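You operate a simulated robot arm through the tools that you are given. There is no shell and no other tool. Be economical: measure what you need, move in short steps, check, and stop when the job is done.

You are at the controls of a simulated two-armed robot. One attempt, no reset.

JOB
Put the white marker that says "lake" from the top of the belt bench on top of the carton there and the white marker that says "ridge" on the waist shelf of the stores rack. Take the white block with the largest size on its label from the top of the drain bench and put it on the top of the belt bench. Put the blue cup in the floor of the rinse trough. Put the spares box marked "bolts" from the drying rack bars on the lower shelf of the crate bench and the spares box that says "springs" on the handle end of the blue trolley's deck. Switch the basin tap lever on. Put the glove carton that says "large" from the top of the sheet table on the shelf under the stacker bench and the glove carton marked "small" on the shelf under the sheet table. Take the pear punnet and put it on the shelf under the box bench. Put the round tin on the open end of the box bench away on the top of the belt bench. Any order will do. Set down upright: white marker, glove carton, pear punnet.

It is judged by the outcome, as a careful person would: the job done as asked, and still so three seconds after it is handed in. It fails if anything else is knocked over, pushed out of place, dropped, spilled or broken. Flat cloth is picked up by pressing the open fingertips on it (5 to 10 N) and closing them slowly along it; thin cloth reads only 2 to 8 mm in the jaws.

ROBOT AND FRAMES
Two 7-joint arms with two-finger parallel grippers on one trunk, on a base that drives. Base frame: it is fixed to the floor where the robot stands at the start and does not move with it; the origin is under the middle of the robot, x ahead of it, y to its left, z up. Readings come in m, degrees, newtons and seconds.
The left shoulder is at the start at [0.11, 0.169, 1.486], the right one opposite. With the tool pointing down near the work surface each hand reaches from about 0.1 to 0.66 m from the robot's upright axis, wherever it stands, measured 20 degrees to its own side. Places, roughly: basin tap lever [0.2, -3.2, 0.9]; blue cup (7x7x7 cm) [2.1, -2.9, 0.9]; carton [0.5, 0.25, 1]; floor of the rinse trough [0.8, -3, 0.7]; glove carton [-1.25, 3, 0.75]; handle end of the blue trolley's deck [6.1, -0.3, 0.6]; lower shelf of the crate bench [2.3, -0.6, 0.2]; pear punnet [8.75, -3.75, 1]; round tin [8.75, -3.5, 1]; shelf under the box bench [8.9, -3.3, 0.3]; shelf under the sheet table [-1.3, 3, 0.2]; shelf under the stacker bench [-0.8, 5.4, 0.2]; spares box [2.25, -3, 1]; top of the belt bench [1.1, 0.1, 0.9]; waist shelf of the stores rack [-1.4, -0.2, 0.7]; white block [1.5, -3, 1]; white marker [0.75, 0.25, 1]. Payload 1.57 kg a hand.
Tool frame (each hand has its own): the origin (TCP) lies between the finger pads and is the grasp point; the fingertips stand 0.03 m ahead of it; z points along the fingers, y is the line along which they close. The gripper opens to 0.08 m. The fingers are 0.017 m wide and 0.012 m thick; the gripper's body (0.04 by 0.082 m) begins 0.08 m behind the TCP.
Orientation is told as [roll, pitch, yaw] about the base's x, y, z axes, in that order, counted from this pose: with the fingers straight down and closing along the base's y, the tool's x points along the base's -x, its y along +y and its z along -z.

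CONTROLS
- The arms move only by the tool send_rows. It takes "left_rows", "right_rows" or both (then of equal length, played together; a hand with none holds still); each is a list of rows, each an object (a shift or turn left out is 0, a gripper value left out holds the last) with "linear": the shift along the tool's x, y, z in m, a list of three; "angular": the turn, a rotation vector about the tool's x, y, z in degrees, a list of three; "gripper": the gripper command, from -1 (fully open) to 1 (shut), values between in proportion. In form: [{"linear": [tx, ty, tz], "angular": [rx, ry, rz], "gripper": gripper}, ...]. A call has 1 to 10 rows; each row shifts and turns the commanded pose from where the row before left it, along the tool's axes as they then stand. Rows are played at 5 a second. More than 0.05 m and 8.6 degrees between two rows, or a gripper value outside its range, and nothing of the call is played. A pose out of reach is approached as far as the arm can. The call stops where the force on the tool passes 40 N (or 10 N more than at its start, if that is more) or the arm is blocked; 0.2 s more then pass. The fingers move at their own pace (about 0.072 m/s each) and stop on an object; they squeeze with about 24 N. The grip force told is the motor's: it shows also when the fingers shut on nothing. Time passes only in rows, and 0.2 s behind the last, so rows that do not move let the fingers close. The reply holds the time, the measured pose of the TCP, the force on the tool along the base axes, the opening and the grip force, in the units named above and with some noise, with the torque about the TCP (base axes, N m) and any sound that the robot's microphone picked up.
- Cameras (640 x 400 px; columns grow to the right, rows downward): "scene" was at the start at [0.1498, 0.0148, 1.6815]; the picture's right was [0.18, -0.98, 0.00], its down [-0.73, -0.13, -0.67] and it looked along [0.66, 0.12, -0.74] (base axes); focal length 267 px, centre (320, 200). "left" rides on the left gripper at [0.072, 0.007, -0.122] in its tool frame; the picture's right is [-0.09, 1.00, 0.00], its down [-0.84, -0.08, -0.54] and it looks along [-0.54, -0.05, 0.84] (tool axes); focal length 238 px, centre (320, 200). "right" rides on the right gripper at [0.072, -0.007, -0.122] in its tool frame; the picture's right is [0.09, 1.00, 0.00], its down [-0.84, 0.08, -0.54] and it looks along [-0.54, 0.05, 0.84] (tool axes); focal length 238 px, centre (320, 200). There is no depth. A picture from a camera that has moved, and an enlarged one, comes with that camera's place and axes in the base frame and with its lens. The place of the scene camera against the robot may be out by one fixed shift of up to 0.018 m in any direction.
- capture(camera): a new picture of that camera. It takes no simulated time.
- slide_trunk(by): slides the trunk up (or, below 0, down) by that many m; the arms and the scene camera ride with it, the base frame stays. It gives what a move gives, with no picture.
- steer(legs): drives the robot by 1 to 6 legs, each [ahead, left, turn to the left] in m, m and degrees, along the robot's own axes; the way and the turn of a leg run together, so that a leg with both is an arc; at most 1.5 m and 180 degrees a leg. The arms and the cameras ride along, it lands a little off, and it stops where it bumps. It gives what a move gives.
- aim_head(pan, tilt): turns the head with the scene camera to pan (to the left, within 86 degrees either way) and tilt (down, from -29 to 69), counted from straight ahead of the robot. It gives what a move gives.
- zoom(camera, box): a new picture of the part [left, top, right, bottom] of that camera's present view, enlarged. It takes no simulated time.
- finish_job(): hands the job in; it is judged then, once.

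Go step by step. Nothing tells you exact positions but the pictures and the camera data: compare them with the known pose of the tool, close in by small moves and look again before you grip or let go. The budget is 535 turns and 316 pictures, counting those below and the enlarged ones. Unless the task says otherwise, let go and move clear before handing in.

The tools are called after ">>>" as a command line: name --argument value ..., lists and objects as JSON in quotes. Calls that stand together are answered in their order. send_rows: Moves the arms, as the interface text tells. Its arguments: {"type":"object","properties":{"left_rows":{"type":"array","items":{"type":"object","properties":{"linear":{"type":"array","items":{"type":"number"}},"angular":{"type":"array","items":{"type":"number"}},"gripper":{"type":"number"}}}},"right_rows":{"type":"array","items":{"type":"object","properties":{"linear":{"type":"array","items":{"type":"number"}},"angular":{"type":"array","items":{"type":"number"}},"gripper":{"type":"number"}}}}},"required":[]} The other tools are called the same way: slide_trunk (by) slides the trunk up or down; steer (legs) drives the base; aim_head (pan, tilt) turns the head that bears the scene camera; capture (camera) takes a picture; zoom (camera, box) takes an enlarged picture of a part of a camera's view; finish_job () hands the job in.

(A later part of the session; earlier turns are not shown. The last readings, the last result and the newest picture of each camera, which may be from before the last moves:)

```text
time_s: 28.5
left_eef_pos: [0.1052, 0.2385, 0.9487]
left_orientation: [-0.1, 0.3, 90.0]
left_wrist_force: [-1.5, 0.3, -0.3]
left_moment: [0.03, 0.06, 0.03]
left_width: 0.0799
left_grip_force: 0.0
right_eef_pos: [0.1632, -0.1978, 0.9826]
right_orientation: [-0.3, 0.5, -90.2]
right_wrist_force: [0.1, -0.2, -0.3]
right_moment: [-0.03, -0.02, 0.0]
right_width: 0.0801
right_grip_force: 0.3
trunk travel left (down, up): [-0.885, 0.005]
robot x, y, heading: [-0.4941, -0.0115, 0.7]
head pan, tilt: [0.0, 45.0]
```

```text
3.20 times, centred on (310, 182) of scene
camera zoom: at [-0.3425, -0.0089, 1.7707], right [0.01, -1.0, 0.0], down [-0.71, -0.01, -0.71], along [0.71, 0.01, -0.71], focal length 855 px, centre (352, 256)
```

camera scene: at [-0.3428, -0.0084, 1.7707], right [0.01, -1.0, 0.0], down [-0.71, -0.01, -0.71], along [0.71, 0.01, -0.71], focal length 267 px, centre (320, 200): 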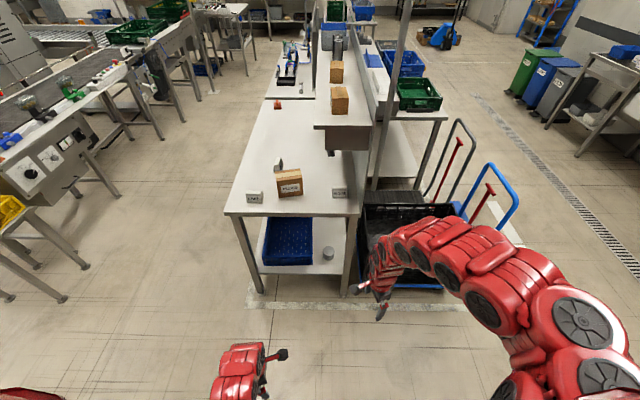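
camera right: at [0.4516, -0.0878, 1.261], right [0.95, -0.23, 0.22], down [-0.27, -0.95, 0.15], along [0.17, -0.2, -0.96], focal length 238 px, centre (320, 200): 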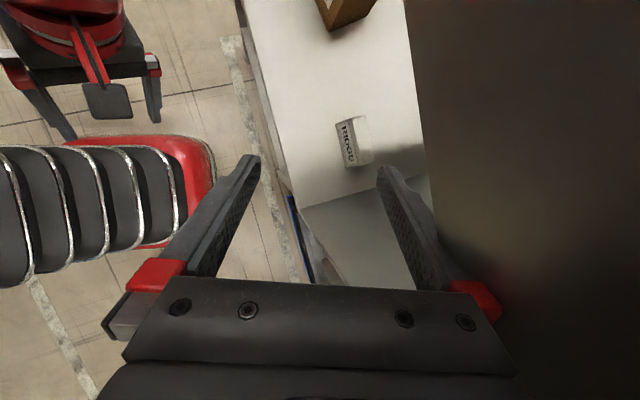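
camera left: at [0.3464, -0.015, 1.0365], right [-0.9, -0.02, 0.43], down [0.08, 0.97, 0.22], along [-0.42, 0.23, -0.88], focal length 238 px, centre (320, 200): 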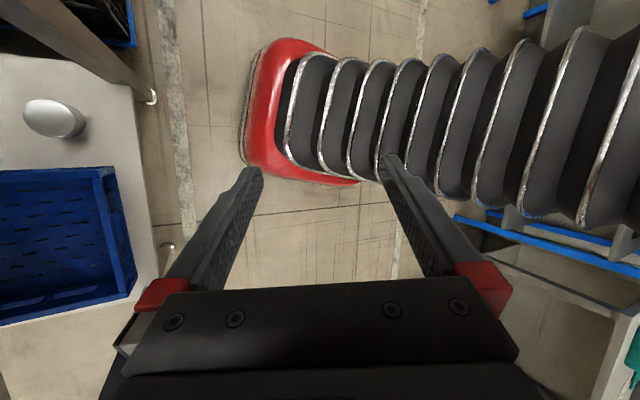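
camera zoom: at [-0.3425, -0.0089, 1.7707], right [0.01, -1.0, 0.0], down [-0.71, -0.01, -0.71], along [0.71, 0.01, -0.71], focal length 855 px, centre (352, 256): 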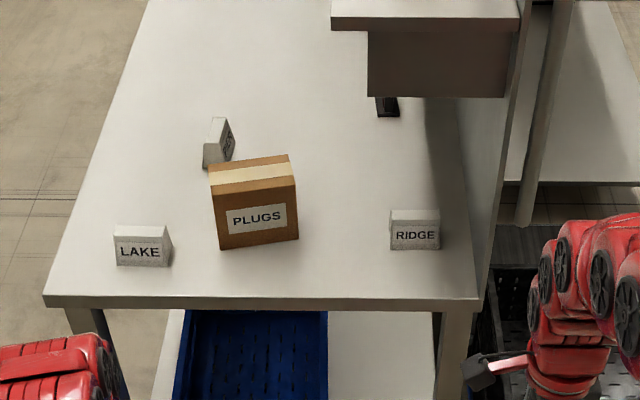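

The objects are unmoved. I raise the hands a bit, bring the right one inside the panel line, and drive up to the bench.

>>> send_rows --left_rows '[{"linear": [-0.02, 0, -0.015]}, {"linear": [-0.02, 0, -0.015]}, {"linear": [-0.02, 0, -0.01]}, {}]' --right_rows '[{"linear": [0.035, 0, 0]}, {"linear": [0.035, 0, 0]}, {"linear": [0.035, 0, 0]}, {}]'

>>> steer --legs '[[0.4, 0, -0.7]]'

>>> capture --camera "left"

>>> capture --camera "right"

```text
time_s: 29.5
left_eef_pos: [0.1061, 0.3035, 0.9891]
left_orientation: [0.0, 0.2, 90.0]
left_wrist_force: [0.3, 0.4, 0.3]
left_moment: [0.02, -0.03, 0.01]
left_width: 0.08
left_grip_force: 0.1
right_eef_pos: [0.1626, -0.0917, 0.9822]
right_orientation: [-0.3, 0.6, -90.1]
right_wrist_force: [-0.7, -0.2, 0.3]
right_moment: [-0.01, 0.01, 0.05]
right_width: 0.0801
right_grip_force: 0.0
trunk travel left (down, up): [-0.885, 0.005]
robot x, y, heading: [-0.4949, -0.0088, 0.8]
head pan, tilt: [0.0, 45.0]
```

```text
time_s: 31.6
left_eef_pos: [0.4361, 0.2867, 0.9921]
left_orientation: [-0.4, 0.3, 88.2]
left_wrist_force: [-0.8, 0.3, 0.2]
left_moment: [-0.03, 0.0, -0.01]
left_width: 0.0799
left_grip_force: 0.0
right_eef_pos: [0.4641, -0.1095, 0.9737]
right_orientation: [-2.2, 0.2, -91.4]
right_wrist_force: [-0.3, -0.1, 0.0]
right_moment: [0.01, 0.01, 0.02]
right_width: 0.0799
right_grip_force: 0.0
trunk travel left (down, up): [-0.885, 0.005]
robot x, y, heading: [-0.1723, -0.0103, -0.7]
head pan, tilt: [0.0, 45.0]
stopped in leg 1: the robot was blocked; the commanded pose is now the measured one
```

```text
285 pictures are left
camera left: at [0.4271, 0.2154, 1.1153], right [-0.99, 0.12, -0.01], down [0.1, 0.84, 0.54], along [0.07, 0.53, -0.84], focal length 238 px, centre (320, 200)
```

left: 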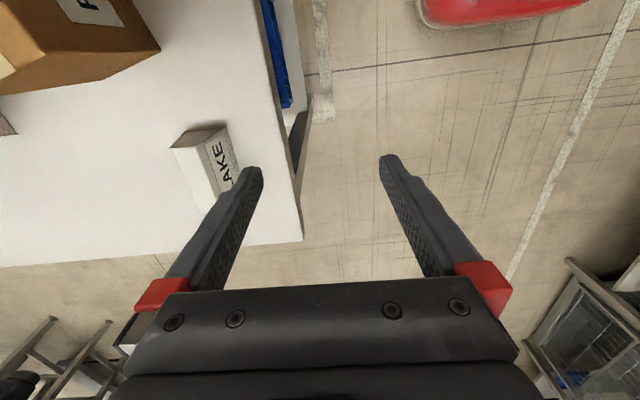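

```text
284 pictures are left
camera right: at [0.4653, -0.0375, 1.094], right [1.0, 0.07, -0.04], down [0.08, -0.84, 0.54], along [0.01, -0.54, -0.84], focal length 238 px, centre (320, 200)
```

right: 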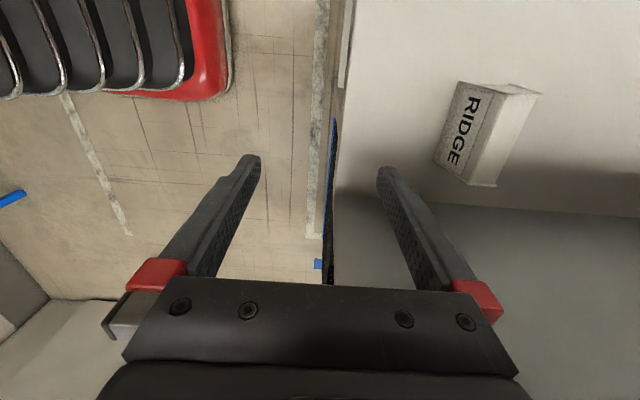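

Something stops the right arm – probably the side panel. I look at it.

>>> capture --camera "scene"

```text
283 pictures are left
camera scene: at [-0.0249, -0.0131, 1.7716], right [-0.01, -1.0, 0.0], down [-0.7, 0.01, -0.71], along [0.71, -0.01, -0.7], focal length 267 px, centre (320, 200)
```

scene: 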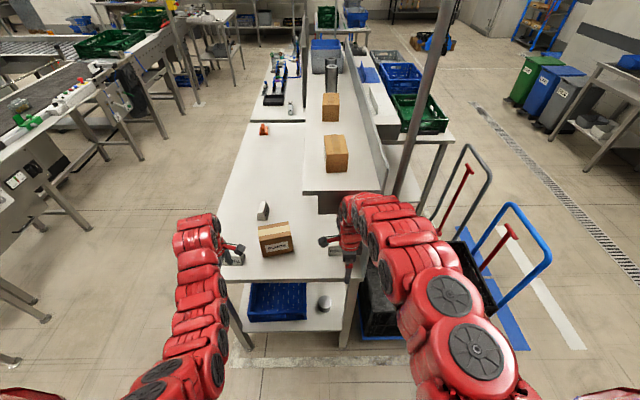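

The bench's right side has a tall wall from its front edge, so the right elbow can't pass it. I'll tuck the right hand back and do both markers with the left hand.

>>> steer --legs '[[-0.04, 0, 0.7]]'

>>> send_rows --right_rows '[{"linear": [0, -0.04, 0]}, {"linear": [0, -0.04, 0]}, {"linear": [0, -0.04, 0]}, {"linear": [-0.02, -0.03, 0.03]}, {"linear": [-0.02, -0.03, 0.03]}, {"linear": [-0.02, -0.03, 0.03]}, {"linear": [-0.02, -0.03, 0.03]}, {"linear": [-0.02, 0, 0.03]}, {"linear": [-0.02, 0, 0.03]}]'

```text
time_s: 32.5
left_eef_pos: [0.4039, 0.2941, 0.9858]
left_orientation: [0.2, 0.3, 89.1]
left_wrist_force: [0.3, -0.7, 0.4]
left_moment: [0.0, 0.04, 0.0]
left_width: 0.0799
left_grip_force: 0.1
right_eef_pos: [0.4373, -0.1013, 0.9657]
right_orientation: [-2.5, 0.3, -90.8]
right_wrist_force: [0.5, -0.8, -0.5]
right_moment: [-0.04, 0.06, 0.0]
right_width: 0.0801
right_grip_force: 0.1
trunk travel left (down, up): [-0.885, 0.005]
robot x, y, heading: [-0.2046, -0.0135, 0.0]
head pan, tilt: [0.0, 45.0]
```

```text
time_s: 34.5
left_eef_pos: [0.3987, 0.2946, 0.9895]
left_orientation: [-0.2, 0.2, 88.9]
left_wrist_force: [0.8, -0.5, 0.6]
left_moment: [0.03, 0.0, 0.03]
left_width: 0.08
left_grip_force: 0.0
right_eef_pos: [0.2376, -0.2084, 0.7856]
right_orientation: [-2.3, 0.4, -90.7]
right_wrist_force: [0.6, -0.7, 0.2]
right_moment: [0.03, 0.02, 0.02]
right_width: 0.0798
right_grip_force: 0.0
right hand out of reach, approached as far as the arm can: row 3, 4, 5, 6, 7
trunk travel left (down, up): [-0.885, 0.005]
robot x, y, heading: [-0.2071, -0.0081, -0.1]
head pan, tilt: [0.0, 45.0]
```

>>> steer --legs '[[0.15, 0, 0]]'

>>> capture --camera "left"

```text
time_s: 35.9
left_eef_pos: [0.5465, 0.2922, 0.9909]
left_orientation: [-0.3, 0.2, 88.9]
left_wrist_force: [-0.1, 0.1, 0.2]
left_moment: [0.0, 0.01, 0.0]
left_width: 0.0796
left_grip_force: 0.0
right_eef_pos: [0.3858, -0.2111, 0.7866]
right_orientation: [-2.2, 0.2, -90.9]
right_wrist_force: [-0.1, -0.9, 0.4]
right_moment: [0.02, -0.01, 0.0]
right_width: 0.0797
right_grip_force: 0.2
trunk travel left (down, up): [-0.885, 0.005]
robot x, y, heading: [-0.06, -0.0118, -0.3]
head pan, tilt: [0.0, 45.0]
```

```text
282 pictures are left
camera left: at [0.5381, 0.2217, 1.1132], right [-0.99, 0.11, -0.01], down [0.09, 0.84, 0.54], along [0.06, 0.54, -0.84], focal length 238 px, centre (320, 200)
```

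left: 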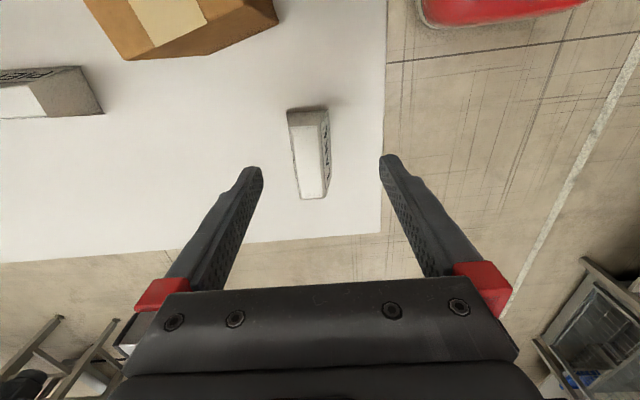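

>>> send_rows --left_rows '[{"linear": [-0.013, -0.0125, 0]}, {"linear": [0, 0, 0.03]}, {"linear": [0, 0, 0.02]}, {}]'

>>> capture --camera "left"

```text
time_s: 36.9
left_eef_pos: [0.5614, 0.3027, 0.9393]
left_orientation: [-0.2, 0.3, 88.8]
left_wrist_force: [0.1, -0.1, -0.6]
left_moment: [-0.02, -0.01, 0.0]
left_width: 0.0801
left_grip_force: 0.1
right_eef_pos: [0.3866, -0.2089, 0.7856]
right_orientation: [-2.1, 0.3, -90.8]
right_wrist_force: [-0.7, 0.2, 0.7]
right_moment: [-0.02, 0.0, -0.02]
right_width: 0.08
right_grip_force: 0.0
trunk travel left (down, up): [-0.885, 0.005]
robot x, y, heading: [-0.0602, -0.0135, -0.1]
head pan, tilt: [0.0, 45.0]
```

```text
281 pictures are left
camera left: at [0.5527, 0.2328, 1.0627], right [-0.99, 0.11, 0.0], down [0.09, 0.84, 0.54], along [0.06, 0.54, -0.84], focal length 238 px, centre (320, 200)
```

left: 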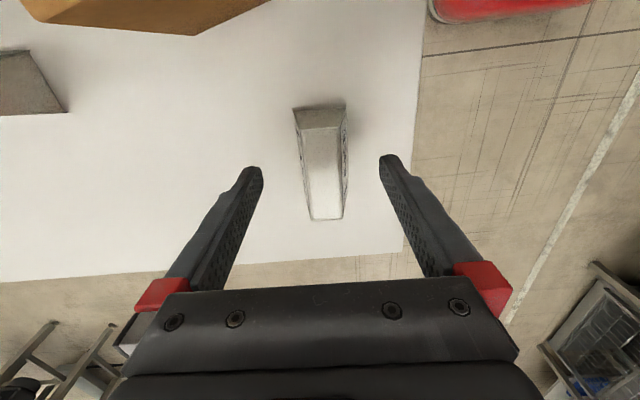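

>>> send_rows --left_rows '[{"linear": [0, 0, 0.02]}, {"linear": [0, 0, 0.014]}, {}, {"gripper": 0.3}, {"gripper": 1}, {}, {}]'

>>> capture --camera "left"

```text
time_s: 38.5
left_eef_pos: [0.5624, 0.3059, 0.904]
left_orientation: [-0.1, 0.2, 88.8]
left_wrist_force: [0.3, 0.0, 0.6]
left_moment: [0.01, 0.0, -0.02]
left_width: 0.0366
left_grip_force: 23.9
right_eef_pos: [0.3864, -0.2103, 0.7859]
right_orientation: [-2.2, 0.3, -90.8]
right_wrist_force: [0.1, 0.2, -1.1]
right_moment: [-0.02, 0.0, 0.01]
right_width: 0.0801
right_grip_force: 0.0
trunk travel left (down, up): [-0.885, 0.005]
robot x, y, heading: [-0.062, -0.0115, -0.2]
head pan, tilt: [0.0, 45.0]
```

```text
280 pictures are left
camera left: at [0.5531, 0.235, 1.0278], right [-0.99, 0.11, 0.0], down [0.09, 0.84, 0.54], along [0.06, 0.54, -0.84], focal length 238 px, centre (320, 200)
```

left: 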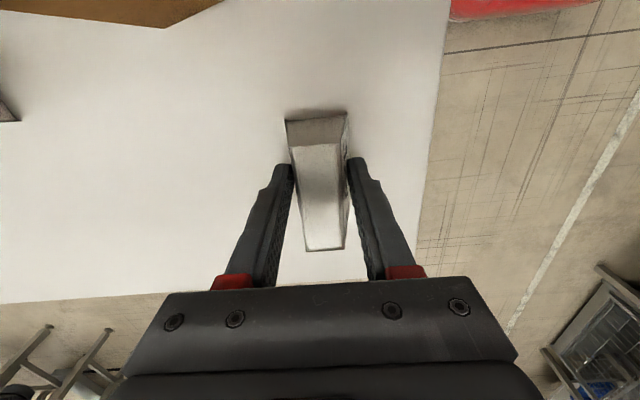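

Gripped LAKE; lifting.

>>> send_rows --left_rows '[{"linear": [0, 0, -0.03]}, {"linear": [0, 0, -0.04]}, {"linear": [0, 0, -0.04]}, {"linear": [0, 0, -0.025]}, {}]'

>>> capture --camera "scene"

```text
time_s: 39.7
left_eef_pos: [0.5616, 0.3042, 1.0387]
left_orientation: [0.0, 0.2, 88.8]
left_wrist_force: [0.0, -0.7, -0.4]
left_moment: [0.04, 0.01, 0.03]
left_width: 0.0
left_grip_force: 21.5
right_eef_pos: [0.3861, -0.2111, 0.7865]
right_orientation: [-2.2, 0.3, -90.8]
right_wrist_force: [0.8, -0.6, 0.1]
right_moment: [-0.02, 0.0, -0.02]
right_width: 0.0803
right_grip_force: 0.0
trunk travel left (down, up): [-0.885, 0.005]
robot x, y, heading: [-0.057, -0.0088, -0.4]
head pan, tilt: [0.0, 45.0]
```

```text
279 pictures are left
camera scene: at [0.0938, -0.0134, 1.7707], right [0.0, -1.0, 0.0], down [-0.71, 0.0, -0.71], along [0.71, 0.0, -0.71], focal length 267 px, centre (320, 200)
```

scene: 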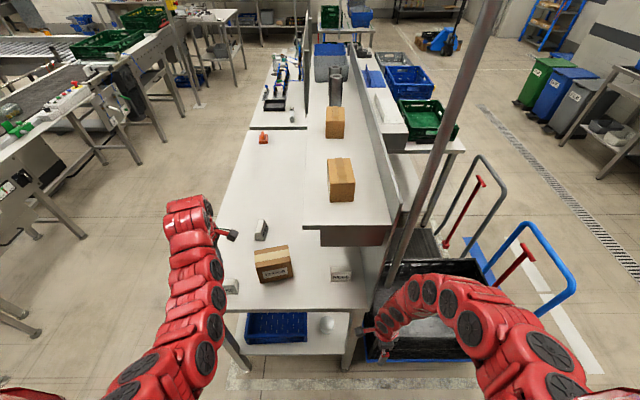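

It slipped out because of the taper; the marker still stands. I check it and will grip it by its flat ends instead.

>>> capture --camera "left"

```text
278 pictures are left
camera left: at [0.5541, 0.2323, 1.1613], right [-0.99, 0.11, 0.0], down [0.09, 0.84, 0.54], along [0.06, 0.54, -0.84], focal length 238 px, centre (320, 200)
```

left: 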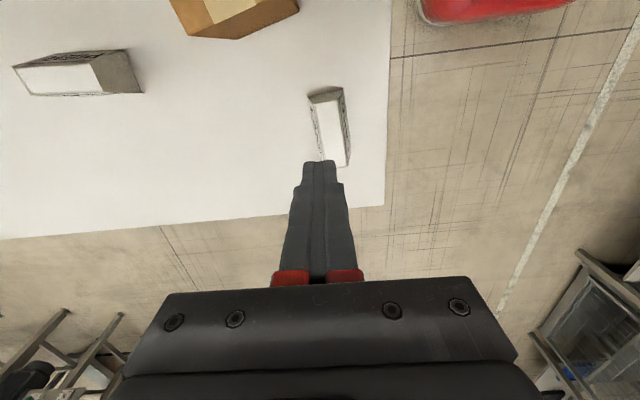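

>>> send_rows --left_rows '[{"angular": [0, 0, 8.5], "gripper": -1}, {"angular": [0, 0, 8.5]}, {"angular": [0, 0, 8.5]}, {"angular": [0, 0, 8.5]}, {"angular": [0, 0, 8.5]}, {"angular": [0, 0, 8.5]}, {"angular": [0, 0, 8.5]}, {"angular": [0, 0, 8.5]}, {"angular": [0, 0, 8.5]}, {"angular": [0, 0, 8.5]}]'

>>> send_rows --left_rows '[{"linear": [0, 0, 0.03]}, {"linear": [0, 0, 0.02]}, {}]'

>>> capture --camera "left"

```text
time_s: 41.9
left_eef_pos: [0.5608, 0.305, 1.0412]
left_orientation: [-0.2, 0.0, 3.8]
left_wrist_force: [-0.5, -0.3, -0.1]
left_moment: [0.03, -0.04, -0.03]
left_width: 0.0801
left_grip_force: 0.1
right_eef_pos: [0.3868, -0.2107, 0.7863]
right_orientation: [-2.2, 0.2, -90.8]
right_wrist_force: [0.8, 0.2, 0.3]
right_moment: [0.0, -0.02, 0.0]
right_width: 0.0799
right_grip_force: 0.0
trunk travel left (down, up): [-0.885, 0.005]
robot x, y, heading: [-0.0613, -0.0099, -0.3]
head pan, tilt: [0.0, 45.0]
```

```text
time_s: 42.7
left_eef_pos: [0.5603, 0.305, 0.9906]
left_orientation: [-0.2, -0.1, 3.9]
left_wrist_force: [-0.2, 1.7, 0.1]
left_moment: [-0.02, 0.0, 0.0]
left_width: 0.0797
left_grip_force: 0.1
right_eef_pos: [0.3863, -0.2097, 0.7861]
right_orientation: [-2.2, 0.3, -90.8]
right_wrist_force: [0.3, -0.1, -0.1]
right_moment: [0.03, 0.04, 0.01]
right_width: 0.0798
right_grip_force: 0.1
trunk travel left (down, up): [-0.885, 0.005]
robot x, y, heading: [-0.0601, -0.0131, -0.3]
head pan, tilt: [0.0, 45.0]
```

```text
277 pictures are left
camera left: at [0.488, 0.3075, 1.1137], right [0.02, 1.0, 0.0], down [0.84, -0.02, 0.54], along [0.54, -0.02, -0.84], focal length 238 px, centre (320, 200)
```

left: 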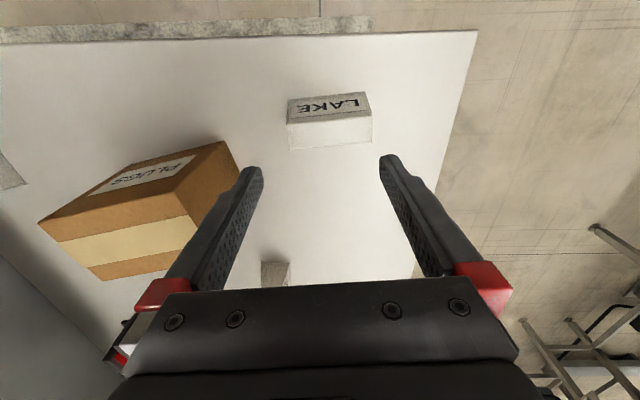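

>>> zoom --camera "left" --box '[240, 70, 400, 170]'

```text
4.00 times, centred on (320, 120) of left
camera zoom: at [0.488, 0.3075, 1.1137], right [0.02, 1.0, 0.0], down [0.84, -0.02, 0.54], along [0.54, -0.02, -0.84], focal length 953 px, centre (320, 520)
```

zoom: 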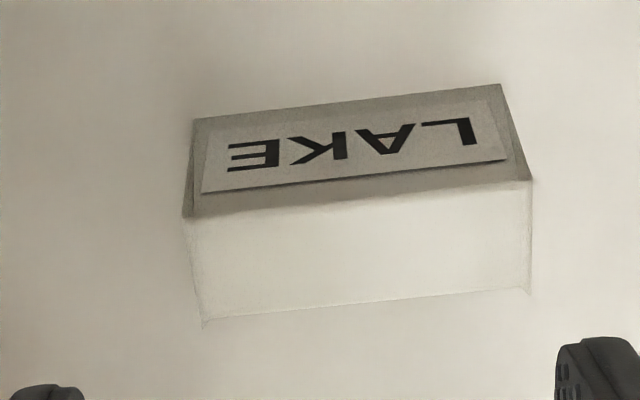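

>>> send_rows --left_rows '[{"linear": [0.009, 0.0085, 0], "angular": [0, 0, -1.2]}, {"linear": [0, 0, 0.02]}, {"linear": [0, 0, 0.018]}, {}]'

>>> capture --camera "left"

```text
time_s: 43.7
left_eef_pos: [0.5514, 0.3136, 0.9546]
left_orientation: [-0.3, -0.2, 5.1]
left_wrist_force: [0.7, 0.7, -0.3]
left_moment: [-0.01, 0.0, 0.0]
left_width: 0.08
left_grip_force: 0.1
right_eef_pos: [0.3863, -0.2114, 0.7867]
right_orientation: [-2.1, 0.2, -90.8]
right_wrist_force: [0.4, 0.2, 0.5]
right_moment: [-0.01, 0.0, -0.03]
right_width: 0.08
right_grip_force: 0.0
trunk travel left (down, up): [-0.885, 0.005]
robot x, y, heading: [-0.0611, -0.0115, -0.2]
head pan, tilt: [0.0, 45.0]
```

```text
275 pictures are left
camera left: at [0.4782, 0.3141, 1.0761], right [0.0, 1.0, 0.0], down [0.84, 0.0, 0.55], along [0.55, -0.01, -0.84], focal length 238 px, centre (320, 200)
```

left: 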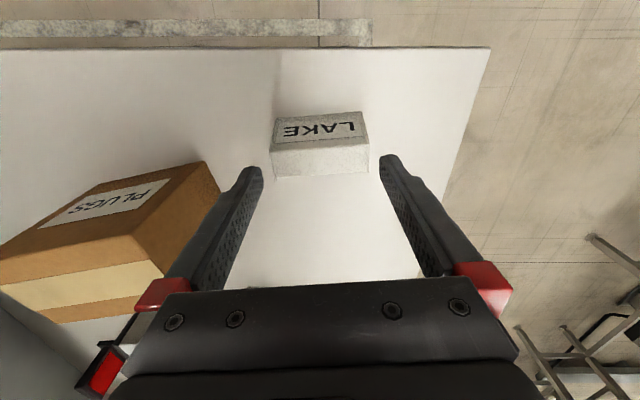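

>>> send_rows --left_rows '[{"linear": [0, -0.001, 0.015]}, {"linear": [0, 0, 0.015]}, {"linear": [0, 0, 0.018]}, {}]'

>>> capture --camera "left"

```text
time_s: 44.7
left_eef_pos: [0.5529, 0.3117, 0.9058]
left_orientation: [-0.2, -0.2, 5.2]
left_wrist_force: [-0.3, 0.5, 0.2]
left_moment: [-0.04, 0.0, 0.0]
left_width: 0.0797
left_grip_force: 0.1
right_eef_pos: [0.3866, -0.2103, 0.786]
right_orientation: [-2.2, 0.3, -90.8]
right_wrist_force: [0.7, -0.9, 0.0]
right_moment: [0.02, -0.01, 0.02]
right_width: 0.08
right_grip_force: 0.0
trunk travel left (down, up): [-0.885, 0.005]
robot x, y, heading: [-0.059, -0.0138, -0.1]
head pan, tilt: [0.0, 45.0]
```

```text
274 pictures are left
camera left: at [0.4801, 0.3134, 1.0288], right [0.0, 1.0, 0.0], down [0.84, 0.0, 0.54], along [0.54, 0.0, -0.84], focal length 238 px, centre (320, 200)
```

left: 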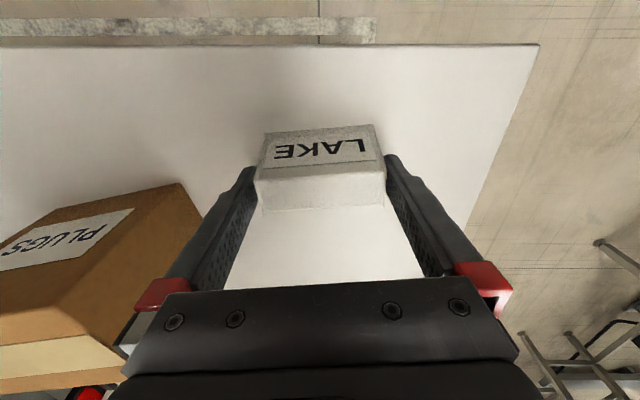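

Straddling the marker by its ends; I close and lift.

>>> send_rows --left_rows '[{"gripper": 0}, {"gripper": 1}, {}, {"linear": [0, 0, -0.03]}, {"linear": [0, 0, -0.04]}, {"linear": [0, 0, -0.04]}, {"linear": [0, 0, -0.02]}, {}]'

>>> capture --camera "left"

```text
time_s: 46.5
left_eef_pos: [0.553, 0.3103, 1.0365]
left_orientation: [-0.1, -0.2, 5.1]
left_wrist_force: [1.5, 0.4, -0.7]
left_moment: [0.01, 0.03, 0.01]
left_width: 0.0715
left_grip_force: 23.7
right_eef_pos: [0.3869, -0.2103, 0.7866]
right_orientation: [-2.2, 0.4, -90.9]
right_wrist_force: [0.5, 0.5, 0.0]
right_moment: [-0.03, 0.01, 0.0]
right_width: 0.08
right_grip_force: 0.0
trunk travel left (down, up): [-0.885, 0.005]
robot x, y, heading: [-0.0603, -0.0112, 0.0]
head pan, tilt: [0.0, 45.0]
```

```text
273 pictures are left
camera left: at [0.4811, 0.3119, 1.1589], right [0.0, 1.0, 0.0], down [0.84, 0.0, 0.54], along [0.54, 0.0, -0.84], focal length 238 px, centre (320, 200)
```

left: 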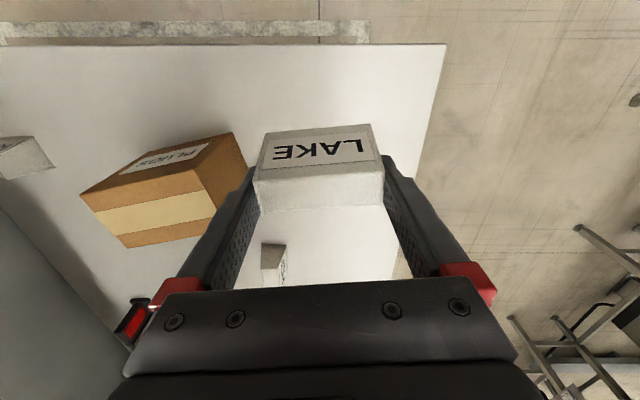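

>>> zoom --camera "left" --box '[60, 110, 280, 260]'

```text
2.67 times, centred on (170, 185) of left
camera zoom: at [0.4811, 0.3119, 1.1589], right [0.0, 1.0, 0.0], down [0.84, 0.0, 0.54], along [0.54, 0.0, -0.84], focal length 636 px, centre (720, 240)
```

zoom: 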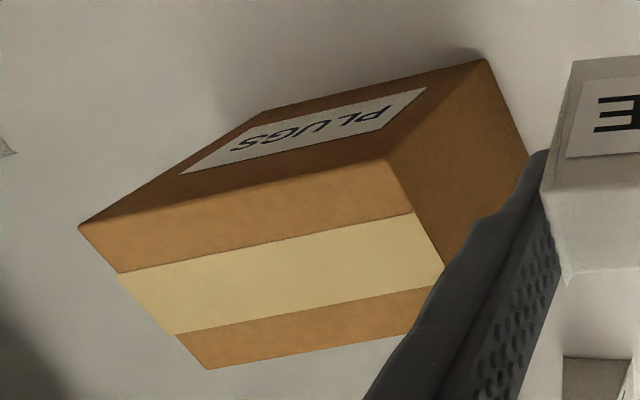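

>>> send_rows --left_rows '[{"linear": [-0.013, -0.041, 0]}, {"linear": [-0.013, -0.041, 0]}, {"linear": [-0.013, -0.041, 0]}, {"linear": [-0.013, -0.04, 0]}, {"angular": [0, 0, -7.7]}, {}]'

>>> capture --camera "left"

>>> capture --camera "scene"

```text
time_s: 47.9
left_eef_pos: [0.6186, 0.1546, 1.0359]
left_orientation: [-0.3, -0.1, 12.8]
left_wrist_force: [0.6, 0.7, -1.2]
left_moment: [0.01, 0.01, 0.01]
left_width: 0.0713
left_grip_force: 24.0
right_eef_pos: [0.3876, -0.2101, 0.7866]
right_orientation: [-2.2, 0.2, -90.8]
right_wrist_force: [0.6, -0.1, 0.0]
right_moment: [0.0, -0.03, 0.04]
right_width: 0.0799
right_grip_force: 0.0
trunk travel left (down, up): [-0.885, 0.005]
robot x, y, heading: [-0.0578, -0.0106, -0.1]
head pan, tilt: [0.0, 45.0]
```

```text
271 pictures are left
camera left: at [0.5463, 0.146, 1.1582], right [-0.13, 0.99, 0.0], down [0.83, 0.11, 0.54], along [0.54, 0.07, -0.84], focal length 238 px, centre (320, 200)
```

left: 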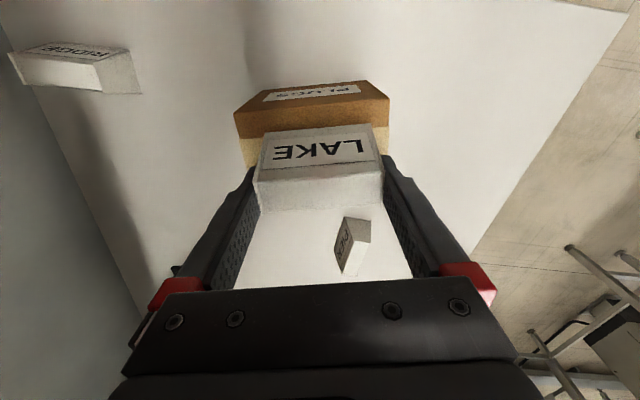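

```text
270 pictures are left
camera scene: at [0.0933, -0.0111, 1.7708], right [0.0, -1.0, 0.0], down [-0.71, 0.0, -0.71], along [0.71, 0.0, -0.71], focal length 267 px, centre (320, 200)
```

scene: 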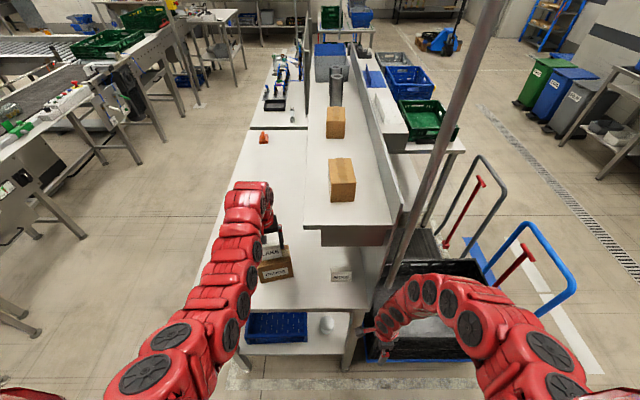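

Centred over the carton; lowering gently.

>>> send_rows --left_rows '[{"linear": [0, 0, 0.012]}, {"linear": [0, 0, 0.008]}, {"linear": [0, 0, 0.004]}, {}]'

>>> capture --camera "left"

```text
time_s: 48.9
left_eef_pos: [0.6173, 0.1556, 1.013]
left_orientation: [-0.3, -0.4, 12.8]
left_wrist_force: [5.3, 3.1, 20.1]
left_moment: [0.31, -0.12, -0.02]
left_width: 0.0718
left_grip_force: 24.4
right_eef_pos: [0.3864, -0.21, 0.788]
right_orientation: [-2.2, 0.3, -90.7]
right_wrist_force: [1.4, 0.8, -0.1]
right_moment: [-0.02, -0.02, -0.01]
right_width: 0.0798
right_grip_force: 0.2
trunk travel left (down, up): [-0.885, 0.005]
robot x, y, heading: [-0.0615, -0.0119, -0.0]
head pan, tilt: [0.0, 45.0]
```

```text
269 pictures are left
camera left: at [0.5446, 0.1466, 1.1352], right [-0.13, 0.99, 0.0], down [0.83, 0.11, 0.55], along [0.54, 0.07, -0.84], focal length 238 px, centre (320, 200)
```

left: 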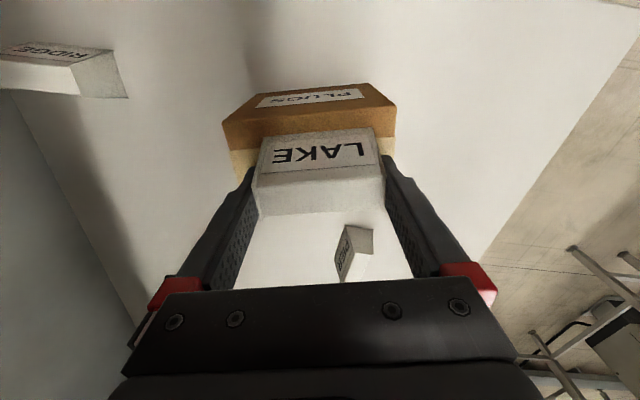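

>>> send_rows --left_rows '[{"linear": [0, 0, -0.0015]}, {"gripper": -1}, {}, {}, {"linear": [0, 0, -0.02]}, {"linear": [0, 0, -0.025]}, {}]'

>>> capture --camera "left"

```text
time_s: 50.5
left_eef_pos: [0.618, 0.1549, 1.0571]
left_orientation: [-0.3, 0.0, 12.8]
left_wrist_force: [-0.4, -0.5, -0.3]
left_moment: [-0.02, 0.01, -0.01]
left_width: 0.08
left_grip_force: 0.1
right_eef_pos: [0.3876, -0.2112, 0.7868]
right_orientation: [-2.2, 0.4, -90.8]
right_wrist_force: [-0.8, 0.5, -1.7]
right_moment: [0.01, 0.01, 0.01]
right_width: 0.08
right_grip_force: 0.1
trunk travel left (down, up): [-0.885, 0.005]
robot x, y, heading: [-0.0627, -0.0078, -0.4]
head pan, tilt: [0.0, 45.0]
```

```text
268 pictures are left
camera left: at [0.5458, 0.1457, 1.1794], right [-0.13, 0.99, 0.0], down [0.83, 0.11, 0.54], along [0.54, 0.07, -0.84], focal length 238 px, centre (320, 200)
```

left: 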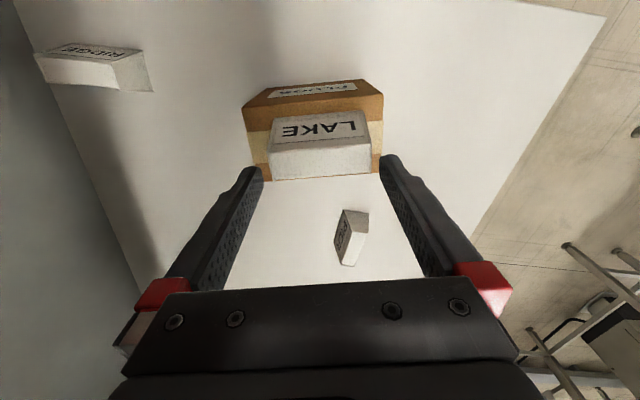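

LAKE stands on the carton. Next I raise the hand and shift the robot right so the left hand comes over RIDGE.

>>> send_rows --left_rows '[{"linear": [0, 0, -0.025]}, {"angular": [0, 0, 8]}, {}]'

>>> steer --legs '[[-0.02, -0.24, 0]]'

>>> capture --camera "left"

>>> capture --camera "scene"

```text
time_s: 51.3
left_eef_pos: [0.6168, 0.1535, 1.08]
left_orientation: [-0.1, -0.2, 4.6]
left_wrist_force: [-0.6, 0.2, -0.2]
left_moment: [0.0, -0.03, -0.04]
left_width: 0.0802
left_grip_force: 0.1
right_eef_pos: [0.3864, -0.2103, 0.7854]
right_orientation: [-2.2, 0.3, -90.8]
right_wrist_force: [0.3, 0.1, -0.6]
right_moment: [-0.03, -0.02, 0.0]
right_width: 0.08
right_grip_force: 0.0
trunk travel left (down, up): [-0.885, 0.005]
robot x, y, heading: [-0.0589, -0.0102, -0.2]
head pan, tilt: [0.0, 45.0]
```

```text
time_s: 52.5
left_eef_pos: [0.611, 0.0664, 1.0835]
left_orientation: [0.5, -0.7, 7.0]
left_wrist_force: [-0.3, 0.4, 0.0]
left_moment: [-0.05, 0.01, 0.01]
left_width: 0.08
left_grip_force: 0.2
right_eef_pos: [0.378, -0.3196, 0.7858]
right_orientation: [-2.2, 0.2, -90.7]
right_wrist_force: [0.6, -0.1, 0.1]
right_moment: [0.0, -0.01, 0.0]
right_width: 0.0799
right_grip_force: 0.0
trunk travel left (down, up): [-0.885, 0.005]
robot x, y, heading: [-0.0715, -0.1234, -0.4]
head pan, tilt: [0.0, 45.0]
stopped in leg 1: the robot was blocked; the commanded pose is now the measured one
```

```text
267 pictures are left
camera left: at [0.5363, 0.0641, 1.2048], right [-0.03, 1.0, 0.01], down [0.83, 0.02, 0.55], along [0.55, 0.03, -0.83], focal length 238 px, centre (320, 200)
```

left: 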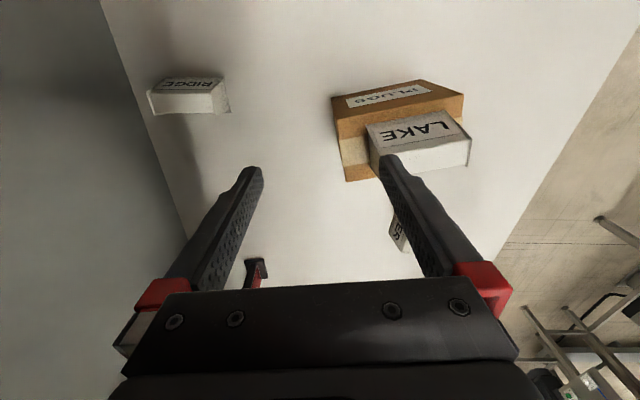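

```text
266 pictures are left
camera scene: at [0.0837, -0.1206, 1.7707], right [0.0, -1.0, 0.0], down [-0.71, 0.0, -0.71], along [0.71, 0.0, -0.71], focal length 267 px, centre (320, 200)
```

scene: 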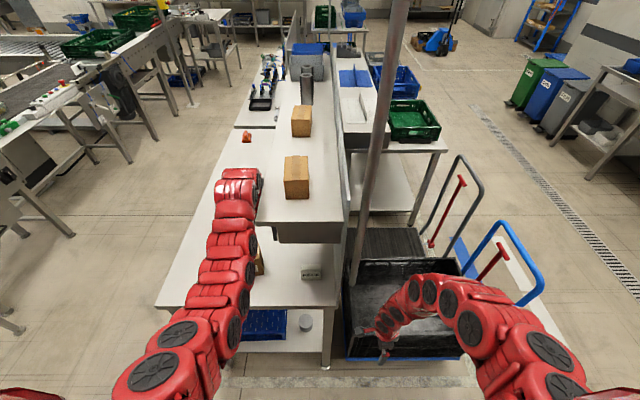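

The "deck" is actually an upper shelf at z≈1.3 starting at x≈0.47, so RIDGE lies under it and needs a slanted approach from the front. I back out first.

>>> steer --legs '[[0, 0.1, 0.4], [-0.4, 0.12, 0]]'

>>> aim_head --pan 0 --tilt 35

>>> capture --camera "scene"

```text
time_s: 55.8
left_eef_pos: [0.206, 0.2872, 1.0828]
left_orientation: [0.5, -0.6, 7.6]
left_wrist_force: [-0.3, -0.5, -0.3]
left_moment: [-0.03, -0.01, 0.03]
left_width: 0.0798
left_grip_force: 0.1
right_eef_pos: [-0.0204, -0.0988, 0.7854]
right_orientation: [-2.3, 0.2, -89.8]
right_wrist_force: [0.0, -0.1, 0.0]
right_moment: [-0.03, 0.01, 0.0]
right_width: 0.0803
right_grip_force: 0.0
trunk travel left (down, up): [-0.885, 0.005]
robot x, y, heading: [-0.4723, 0.0912, 0.8]
head pan, tilt: [0.0, 45.0]
```

```text
time_s: 56.6
left_eef_pos: [0.2044, 0.2874, 1.0832]
left_orientation: [0.6, -0.9, 7.7]
left_wrist_force: [0.4, -0.1, 0.3]
left_moment: [-0.01, 0.02, -0.03]
left_width: 0.0799
left_grip_force: 0.1
right_eef_pos: [-0.0206, -0.1002, 0.7863]
right_orientation: [-2.1, 0.1, -89.8]
right_wrist_force: [0.1, -0.4, 0.5]
right_moment: [0.01, -0.01, 0.0]
right_width: 0.0801
right_grip_force: 0.0
trunk travel left (down, up): [-0.885, 0.005]
robot x, y, heading: [-0.4682, 0.0952, 1.0]
head pan, tilt: [0.0, 35.0]
```

```text
265 pictures are left
camera scene: at [-0.3119, 0.0955, 1.7856], right [0.01, -1.0, 0.0], down [-0.57, -0.01, -0.82], along [0.82, 0.01, -0.57], focal length 267 px, centre (320, 200)
```

scene: 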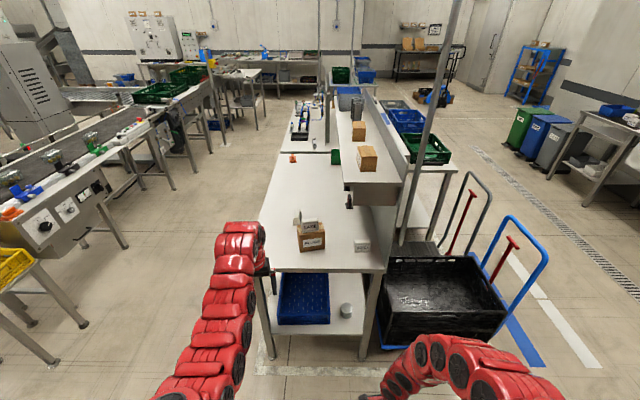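

>>> zoom --camera "scene" --box '[260, 130, 460, 290]'

```text
2.50 times, centred on (360, 210) of scene
camera zoom: at [-0.3119, 0.0955, 1.7856], right [0.01, -1.0, 0.0], down [-0.57, -0.01, -0.82], along [0.82, 0.01, -0.57], focal length 668 px, centre (220, 175)
```

zoom: 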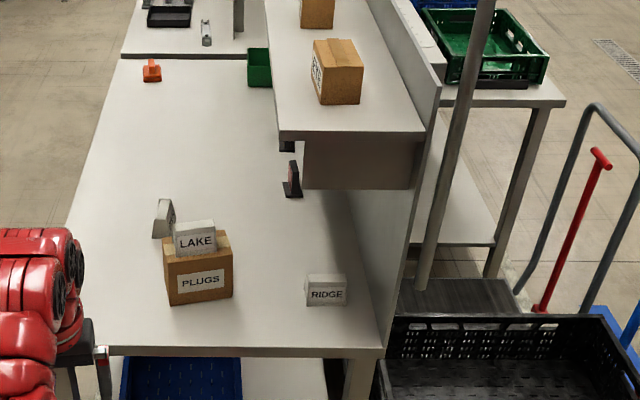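

I tuck the left hand and turn the right hand to yaw 0, then tilt it 45° forward.

>>> send_rows --left_rows '[{"linear": [0.03, 0.015, 0.02]}, {"linear": [0.03, 0.015, 0.03]}, {"linear": [0.03, 0.015, 0.03]}, {"linear": [0.03, 0.015, 0.03]}, {"linear": [0.03, 0.015, 0.03]}, {"linear": [0.03, 0.015, 0.03]}, {"linear": [0.03, 0.01, 0.03]}, {"linear": [0.0, 0, 0.03]}, {}, {}]' --right_rows '[{"angular": [0, 0, -8.5]}, {"angular": [0, 0, -8.5]}, {"angular": [0, 0, -8.5]}, {"angular": [0, 0, -8.5]}, {"angular": [0, 0, -8.5]}, {"angular": [0, 0, -8.5]}, {"angular": [0, 0, -8.5]}, {"angular": [0, 0, -8.5]}, {"angular": [0, 0, -8.5]}, {"angular": [0, 0, -8.5]}]'

>>> send_rows --right_rows '[{"angular": [-2, 0, -5]}, {"angular": [0, -7.5, 0]}, {"angular": [0, -7.5, 0]}, {"angular": [0, -7.5, 0]}, {"angular": [0, -7.5, 0]}, {"angular": [0, -7.5, 0]}, {"angular": [0, -7.5, 0]}]'

```text
time_s: 58.8
left_eef_pos: [-0.0137, 0.3582, 0.8508]
left_orientation: [0.5, -0.5, 7.5]
left_wrist_force: [0.4, 0.0, -0.4]
left_moment: [-0.01, -0.02, -0.03]
left_width: 0.0801
left_grip_force: 0.2
right_eef_pos: [-0.0212, -0.0995, 0.7869]
right_orientation: [0.2, 2.2, -4.7]
right_wrist_force: [-0.2, -0.3, -0.1]
right_moment: [-0.01, -0.01, 0.0]
right_width: 0.0801
right_grip_force: 0.1
trunk travel left (down, up): [-0.885, 0.005]
robot x, y, heading: [-0.4685, 0.0945, 1.0]
head pan, tilt: [0.0, 35.0]
```

```text
time_s: 60.4
left_eef_pos: [-0.0143, 0.3575, 0.8524]
left_orientation: [0.5, -0.7, 7.7]
left_wrist_force: [0.5, 0.0, 0.7]
left_moment: [-0.01, -0.01, 0.0]
left_width: 0.08
left_grip_force: 0.0
right_eef_pos: [0.0238, -0.1086, 0.7797]
right_orientation: [2.5, -31.8, -1.1]
right_wrist_force: [-0.2, 0.4, -0.2]
right_moment: [-0.02, 0.02, -0.03]
right_width: 0.0801
right_grip_force: 0.1
right hand out of reach, approached as far as the arm can: row 2, 4, 5, 6, 7
trunk travel left (down, up): [-0.885, 0.005]
robot x, y, heading: [-0.4744, 0.0911, 0.9]
head pan, tilt: [0.0, 35.0]
```

>>> send_rows --right_rows '[{"linear": [-0.042, 0, 0.004]}, {"linear": [-0.042, 0, 0.004]}, {"linear": [-0.042, 0, 0.004]}, {"linear": [-0.042, 0, 0.004]}, {"linear": [-0.04, 0, 0]}, {"angular": [-2.5, -7, 0]}, {"angular": [0, -7, 0]}, {}]'

```text
time_s: 62.2
left_eef_pos: [-0.0127, 0.3597, 0.8503]
left_orientation: [0.4, -0.7, 7.7]
left_wrist_force: [-0.1, 0.8, -0.3]
left_moment: [0.01, 0.03, -0.01]
left_width: 0.0801
left_grip_force: 0.1
right_eef_pos: [0.2089, -0.1109, 0.8767]
right_orientation: [5.8, -45.9, -2.2]
right_wrist_force: [-0.3, -0.1, 0.1]
right_moment: [0.01, -0.02, 0.01]
right_width: 0.08
right_grip_force: 0.0
trunk travel left (down, up): [-0.885, 0.005]
robot x, y, heading: [-0.4715, 0.0961, 1.0]
head pan, tilt: [0.0, 35.0]
```

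>>> send_rows --right_rows '[{"linear": [-0.026, 0.006, -0.026], "angular": [3.6, 0, -2.2]}, {"linear": [-0.026, 0.006, -0.026]}, {"linear": [0, 0.006, 0]}, {}]'

>>> steer --legs '[[0.28, 0, -0.8]]'

>>> capture --camera "right"

>>> capture --camera "scene"

```text
time_s: 63.2
left_eef_pos: [-0.0135, 0.3579, 0.85]
left_orientation: [0.5, -0.7, 7.5]
left_wrist_force: [0.2, 0.5, -0.9]
left_moment: [0.03, 0.03, -0.03]
left_width: 0.0799
left_grip_force: 0.0
right_eef_pos: [0.2062, -0.096, 0.9503]
right_orientation: [0.0, -45.8, 0.8]
right_wrist_force: [-0.3, 0.2, -0.5]
right_moment: [-0.01, -0.01, 0.0]
right_width: 0.0802
right_grip_force: 0.0
trunk travel left (down, up): [-0.885, 0.005]
robot x, y, heading: [-0.4727, 0.0956, 0.9]
head pan, tilt: [0.0, 35.0]
```

```text
time_s: 65.1
left_eef_pos: [0.268, 0.3513, 0.8508]
left_orientation: [0.6, -0.7, 6.4]
left_wrist_force: [-0.5, 0.2, -0.2]
left_moment: [0.02, 0.02, -0.01]
left_width: 0.08
left_grip_force: 0.0
right_eef_pos: [0.4807, -0.1072, 0.9507]
right_orientation: [-0.1, -46.0, -0.3]
right_wrist_force: [-0.3, 0.0, -0.5]
right_moment: [0.01, 0.02, 0.03]
right_width: 0.0802
right_grip_force: 0.0
trunk travel left (down, up): [-0.885, 0.005]
robot x, y, heading: [-0.1914, 0.09, -0.2]
head pan, tilt: [0.0, 35.0]
```

```text
263 pictures are left
camera right: at [0.3439, -0.1126, 0.9833], right [-0.06, 1.0, -0.07], down [0.19, 0.08, 0.98], along [0.98, 0.04, -0.2], focal length 238 px, centre (320, 200)
```

right: 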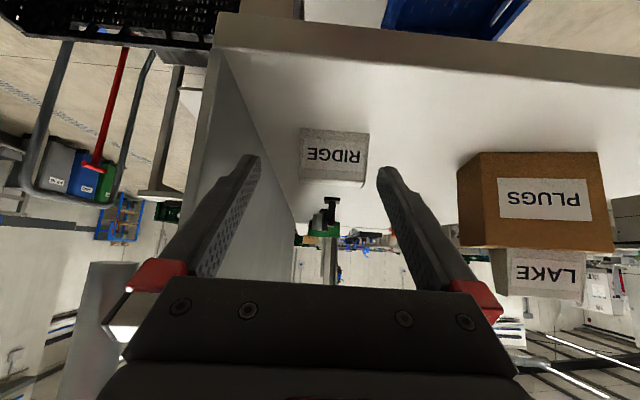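

```text
262 pictures are left
camera scene: at [-0.0344, 0.0935, 1.7858], right [0.0, -1.0, 0.0], down [-0.57, 0.0, -0.82], along [0.82, 0.0, -0.57], focal length 267 px, centre (320, 200)
```

scene: 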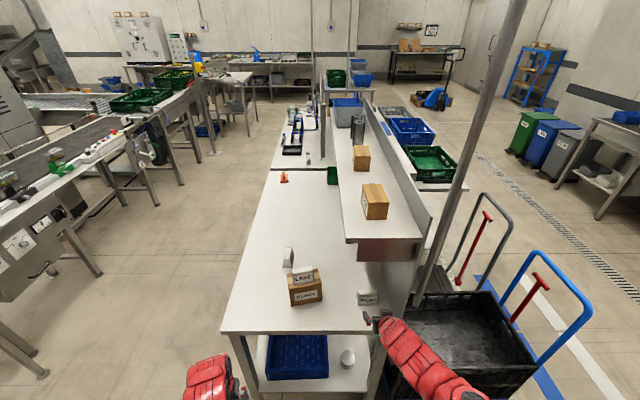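

>>> zoom --camera "right" --box '[240, 110, 400, 210]'

```text
4.00 times, centred on (320, 160) of right
camera zoom: at [0.3439, -0.1126, 0.9833], right [-0.06, 1.0, -0.07], down [0.19, 0.08, 0.98], along [0.98, 0.04, -0.2], focal length 953 px, centre (320, 360)
```

zoom: 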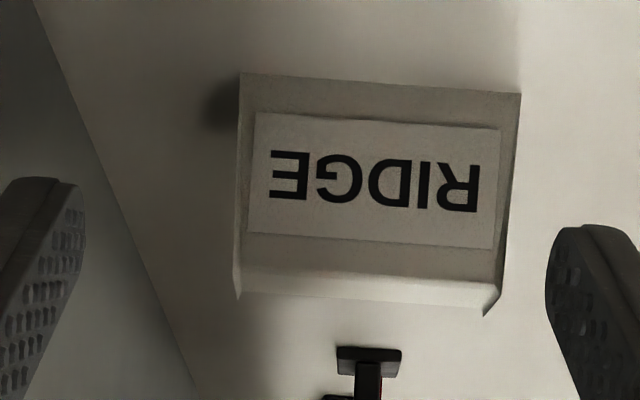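

>>> send_rows --right_rows '[{"linear": [0.0126, 0.0073, 0.0122], "angular": [-1.7, 0, -1.7]}, {"linear": [0.0126, 0.0073, 0.0122]}, {"linear": [-0.0208, 0, 0.0216]}, {"linear": [-0.0208, 0, 0.0216]}, {}]'

>>> capture --camera "right"

```text
time_s: 66.3
left_eef_pos: [0.2733, 0.35, 0.8503]
left_orientation: [0.5, -0.4, 6.3]
left_wrist_force: [0.5, -0.7, 0.0]
left_moment: [0.03, 0.04, 0.0]
left_width: 0.0801
left_grip_force: 0.0
right_eef_pos: [0.5451, -0.0961, 0.9146]
right_orientation: [-0.1, -46.0, 2.0]
right_wrist_force: [-0.1, 0.5, -0.3]
right_moment: [0.0, -0.01, 0.0]
right_width: 0.08
right_grip_force: 0.0
trunk travel left (down, up): [-0.885, 0.005]
robot x, y, heading: [-0.1965, 0.0988, -0.3]
head pan, tilt: [0.0, 35.0]
```

```text
260 pictures are left
camera right: at [0.4096, -0.1062, 0.9467], right [-0.1, 0.99, -0.07], down [0.19, 0.09, 0.98], along [0.98, 0.08, -0.2], focal length 238 px, centre (320, 200)
```

right: 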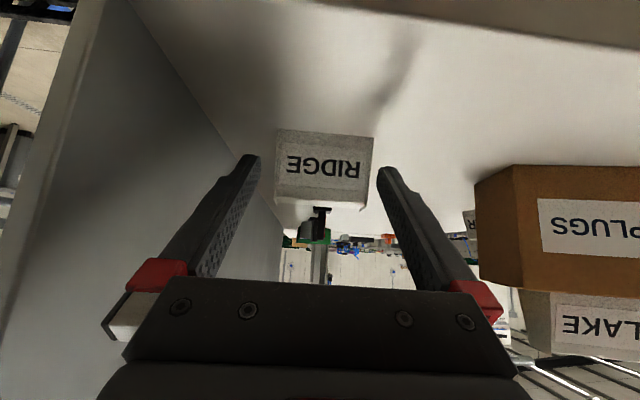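

>>> send_rows --right_rows '[{"linear": [0.0072, 0.003, 0.007]}, {"linear": [-0.0174, 0, 0.018]}, {}]'

>>> capture --camera "right"

```text
time_s: 67.1
left_eef_pos: [0.2688, 0.3512, 0.8514]
left_orientation: [0.5, -0.7, 6.5]
left_wrist_force: [-1.0, 0.5, 0.2]
left_moment: [0.01, -0.01, 0.01]
left_width: 0.0798
left_grip_force: 0.1
right_eef_pos: [0.5662, -0.0872, 0.9077]
right_orientation: [0.2, -46.1, 2.1]
right_wrist_force: [0.2, 0.5, 0.9]
right_moment: [-0.01, 0.01, 0.01]
right_width: 0.0802
right_grip_force: 0.1
trunk travel left (down, up): [-0.885, 0.005]
robot x, y, heading: [-0.192, 0.0922, 0.1]
head pan, tilt: [0.0, 35.0]
```

```text
259 pictures are left
camera right: at [0.4294, -0.0988, 0.94], right [-0.1, 0.99, -0.07], down [0.19, 0.08, 0.98], along [0.98, 0.08, -0.2], focal length 238 px, centre (320, 200)
```

right: 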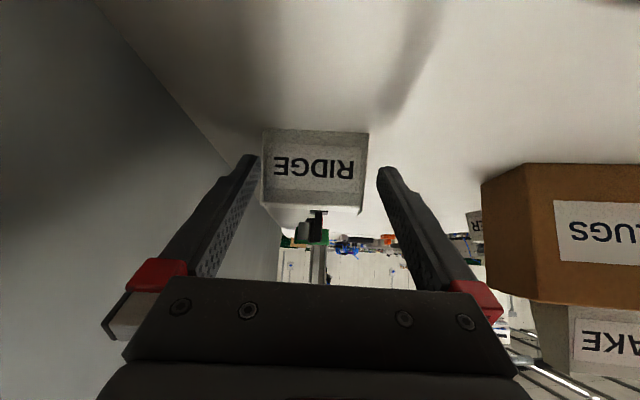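

>>> send_rows --right_rows '[{"linear": [0, -0.003, 0]}, {"linear": [-0.004, 0, 0.004]}, {}]'

>>> capture --camera "right"

```text
time_s: 67.9
left_eef_pos: [0.2694, 0.3505, 0.8504]
left_orientation: [0.4, -0.6, 6.5]
left_wrist_force: [-0.2, 0.1, 0.0]
left_moment: [0.01, -0.02, -0.01]
left_width: 0.08
left_grip_force: 0.0
right_eef_pos: [0.5732, -0.0897, 0.9063]
right_orientation: [-0.1, -45.9, 2.1]
right_wrist_force: [-0.5, -0.3, 0.7]
right_moment: [0.02, 0.05, -0.01]
right_width: 0.08
right_grip_force: 0.0
trunk travel left (down, up): [-0.885, 0.005]
robot x, y, heading: [-0.195, 0.0921, -0.5]
head pan, tilt: [0.0, 35.0]
```

```text
258 pictures are left
camera right: at [0.4366, -0.1019, 0.9384], right [-0.1, 0.99, -0.07], down [0.19, 0.09, 0.98], along [0.98, 0.08, -0.2], focal length 238 px, centre (320, 200)
```

right: 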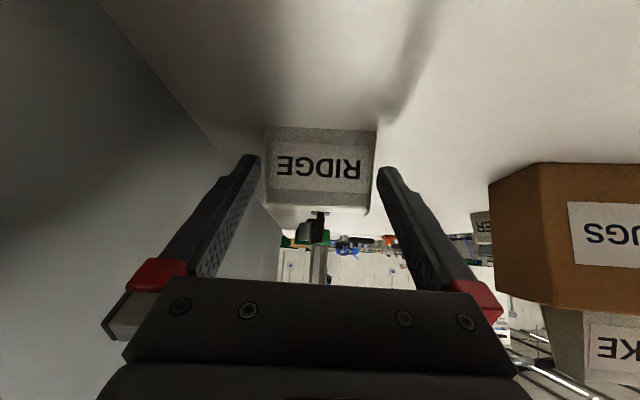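

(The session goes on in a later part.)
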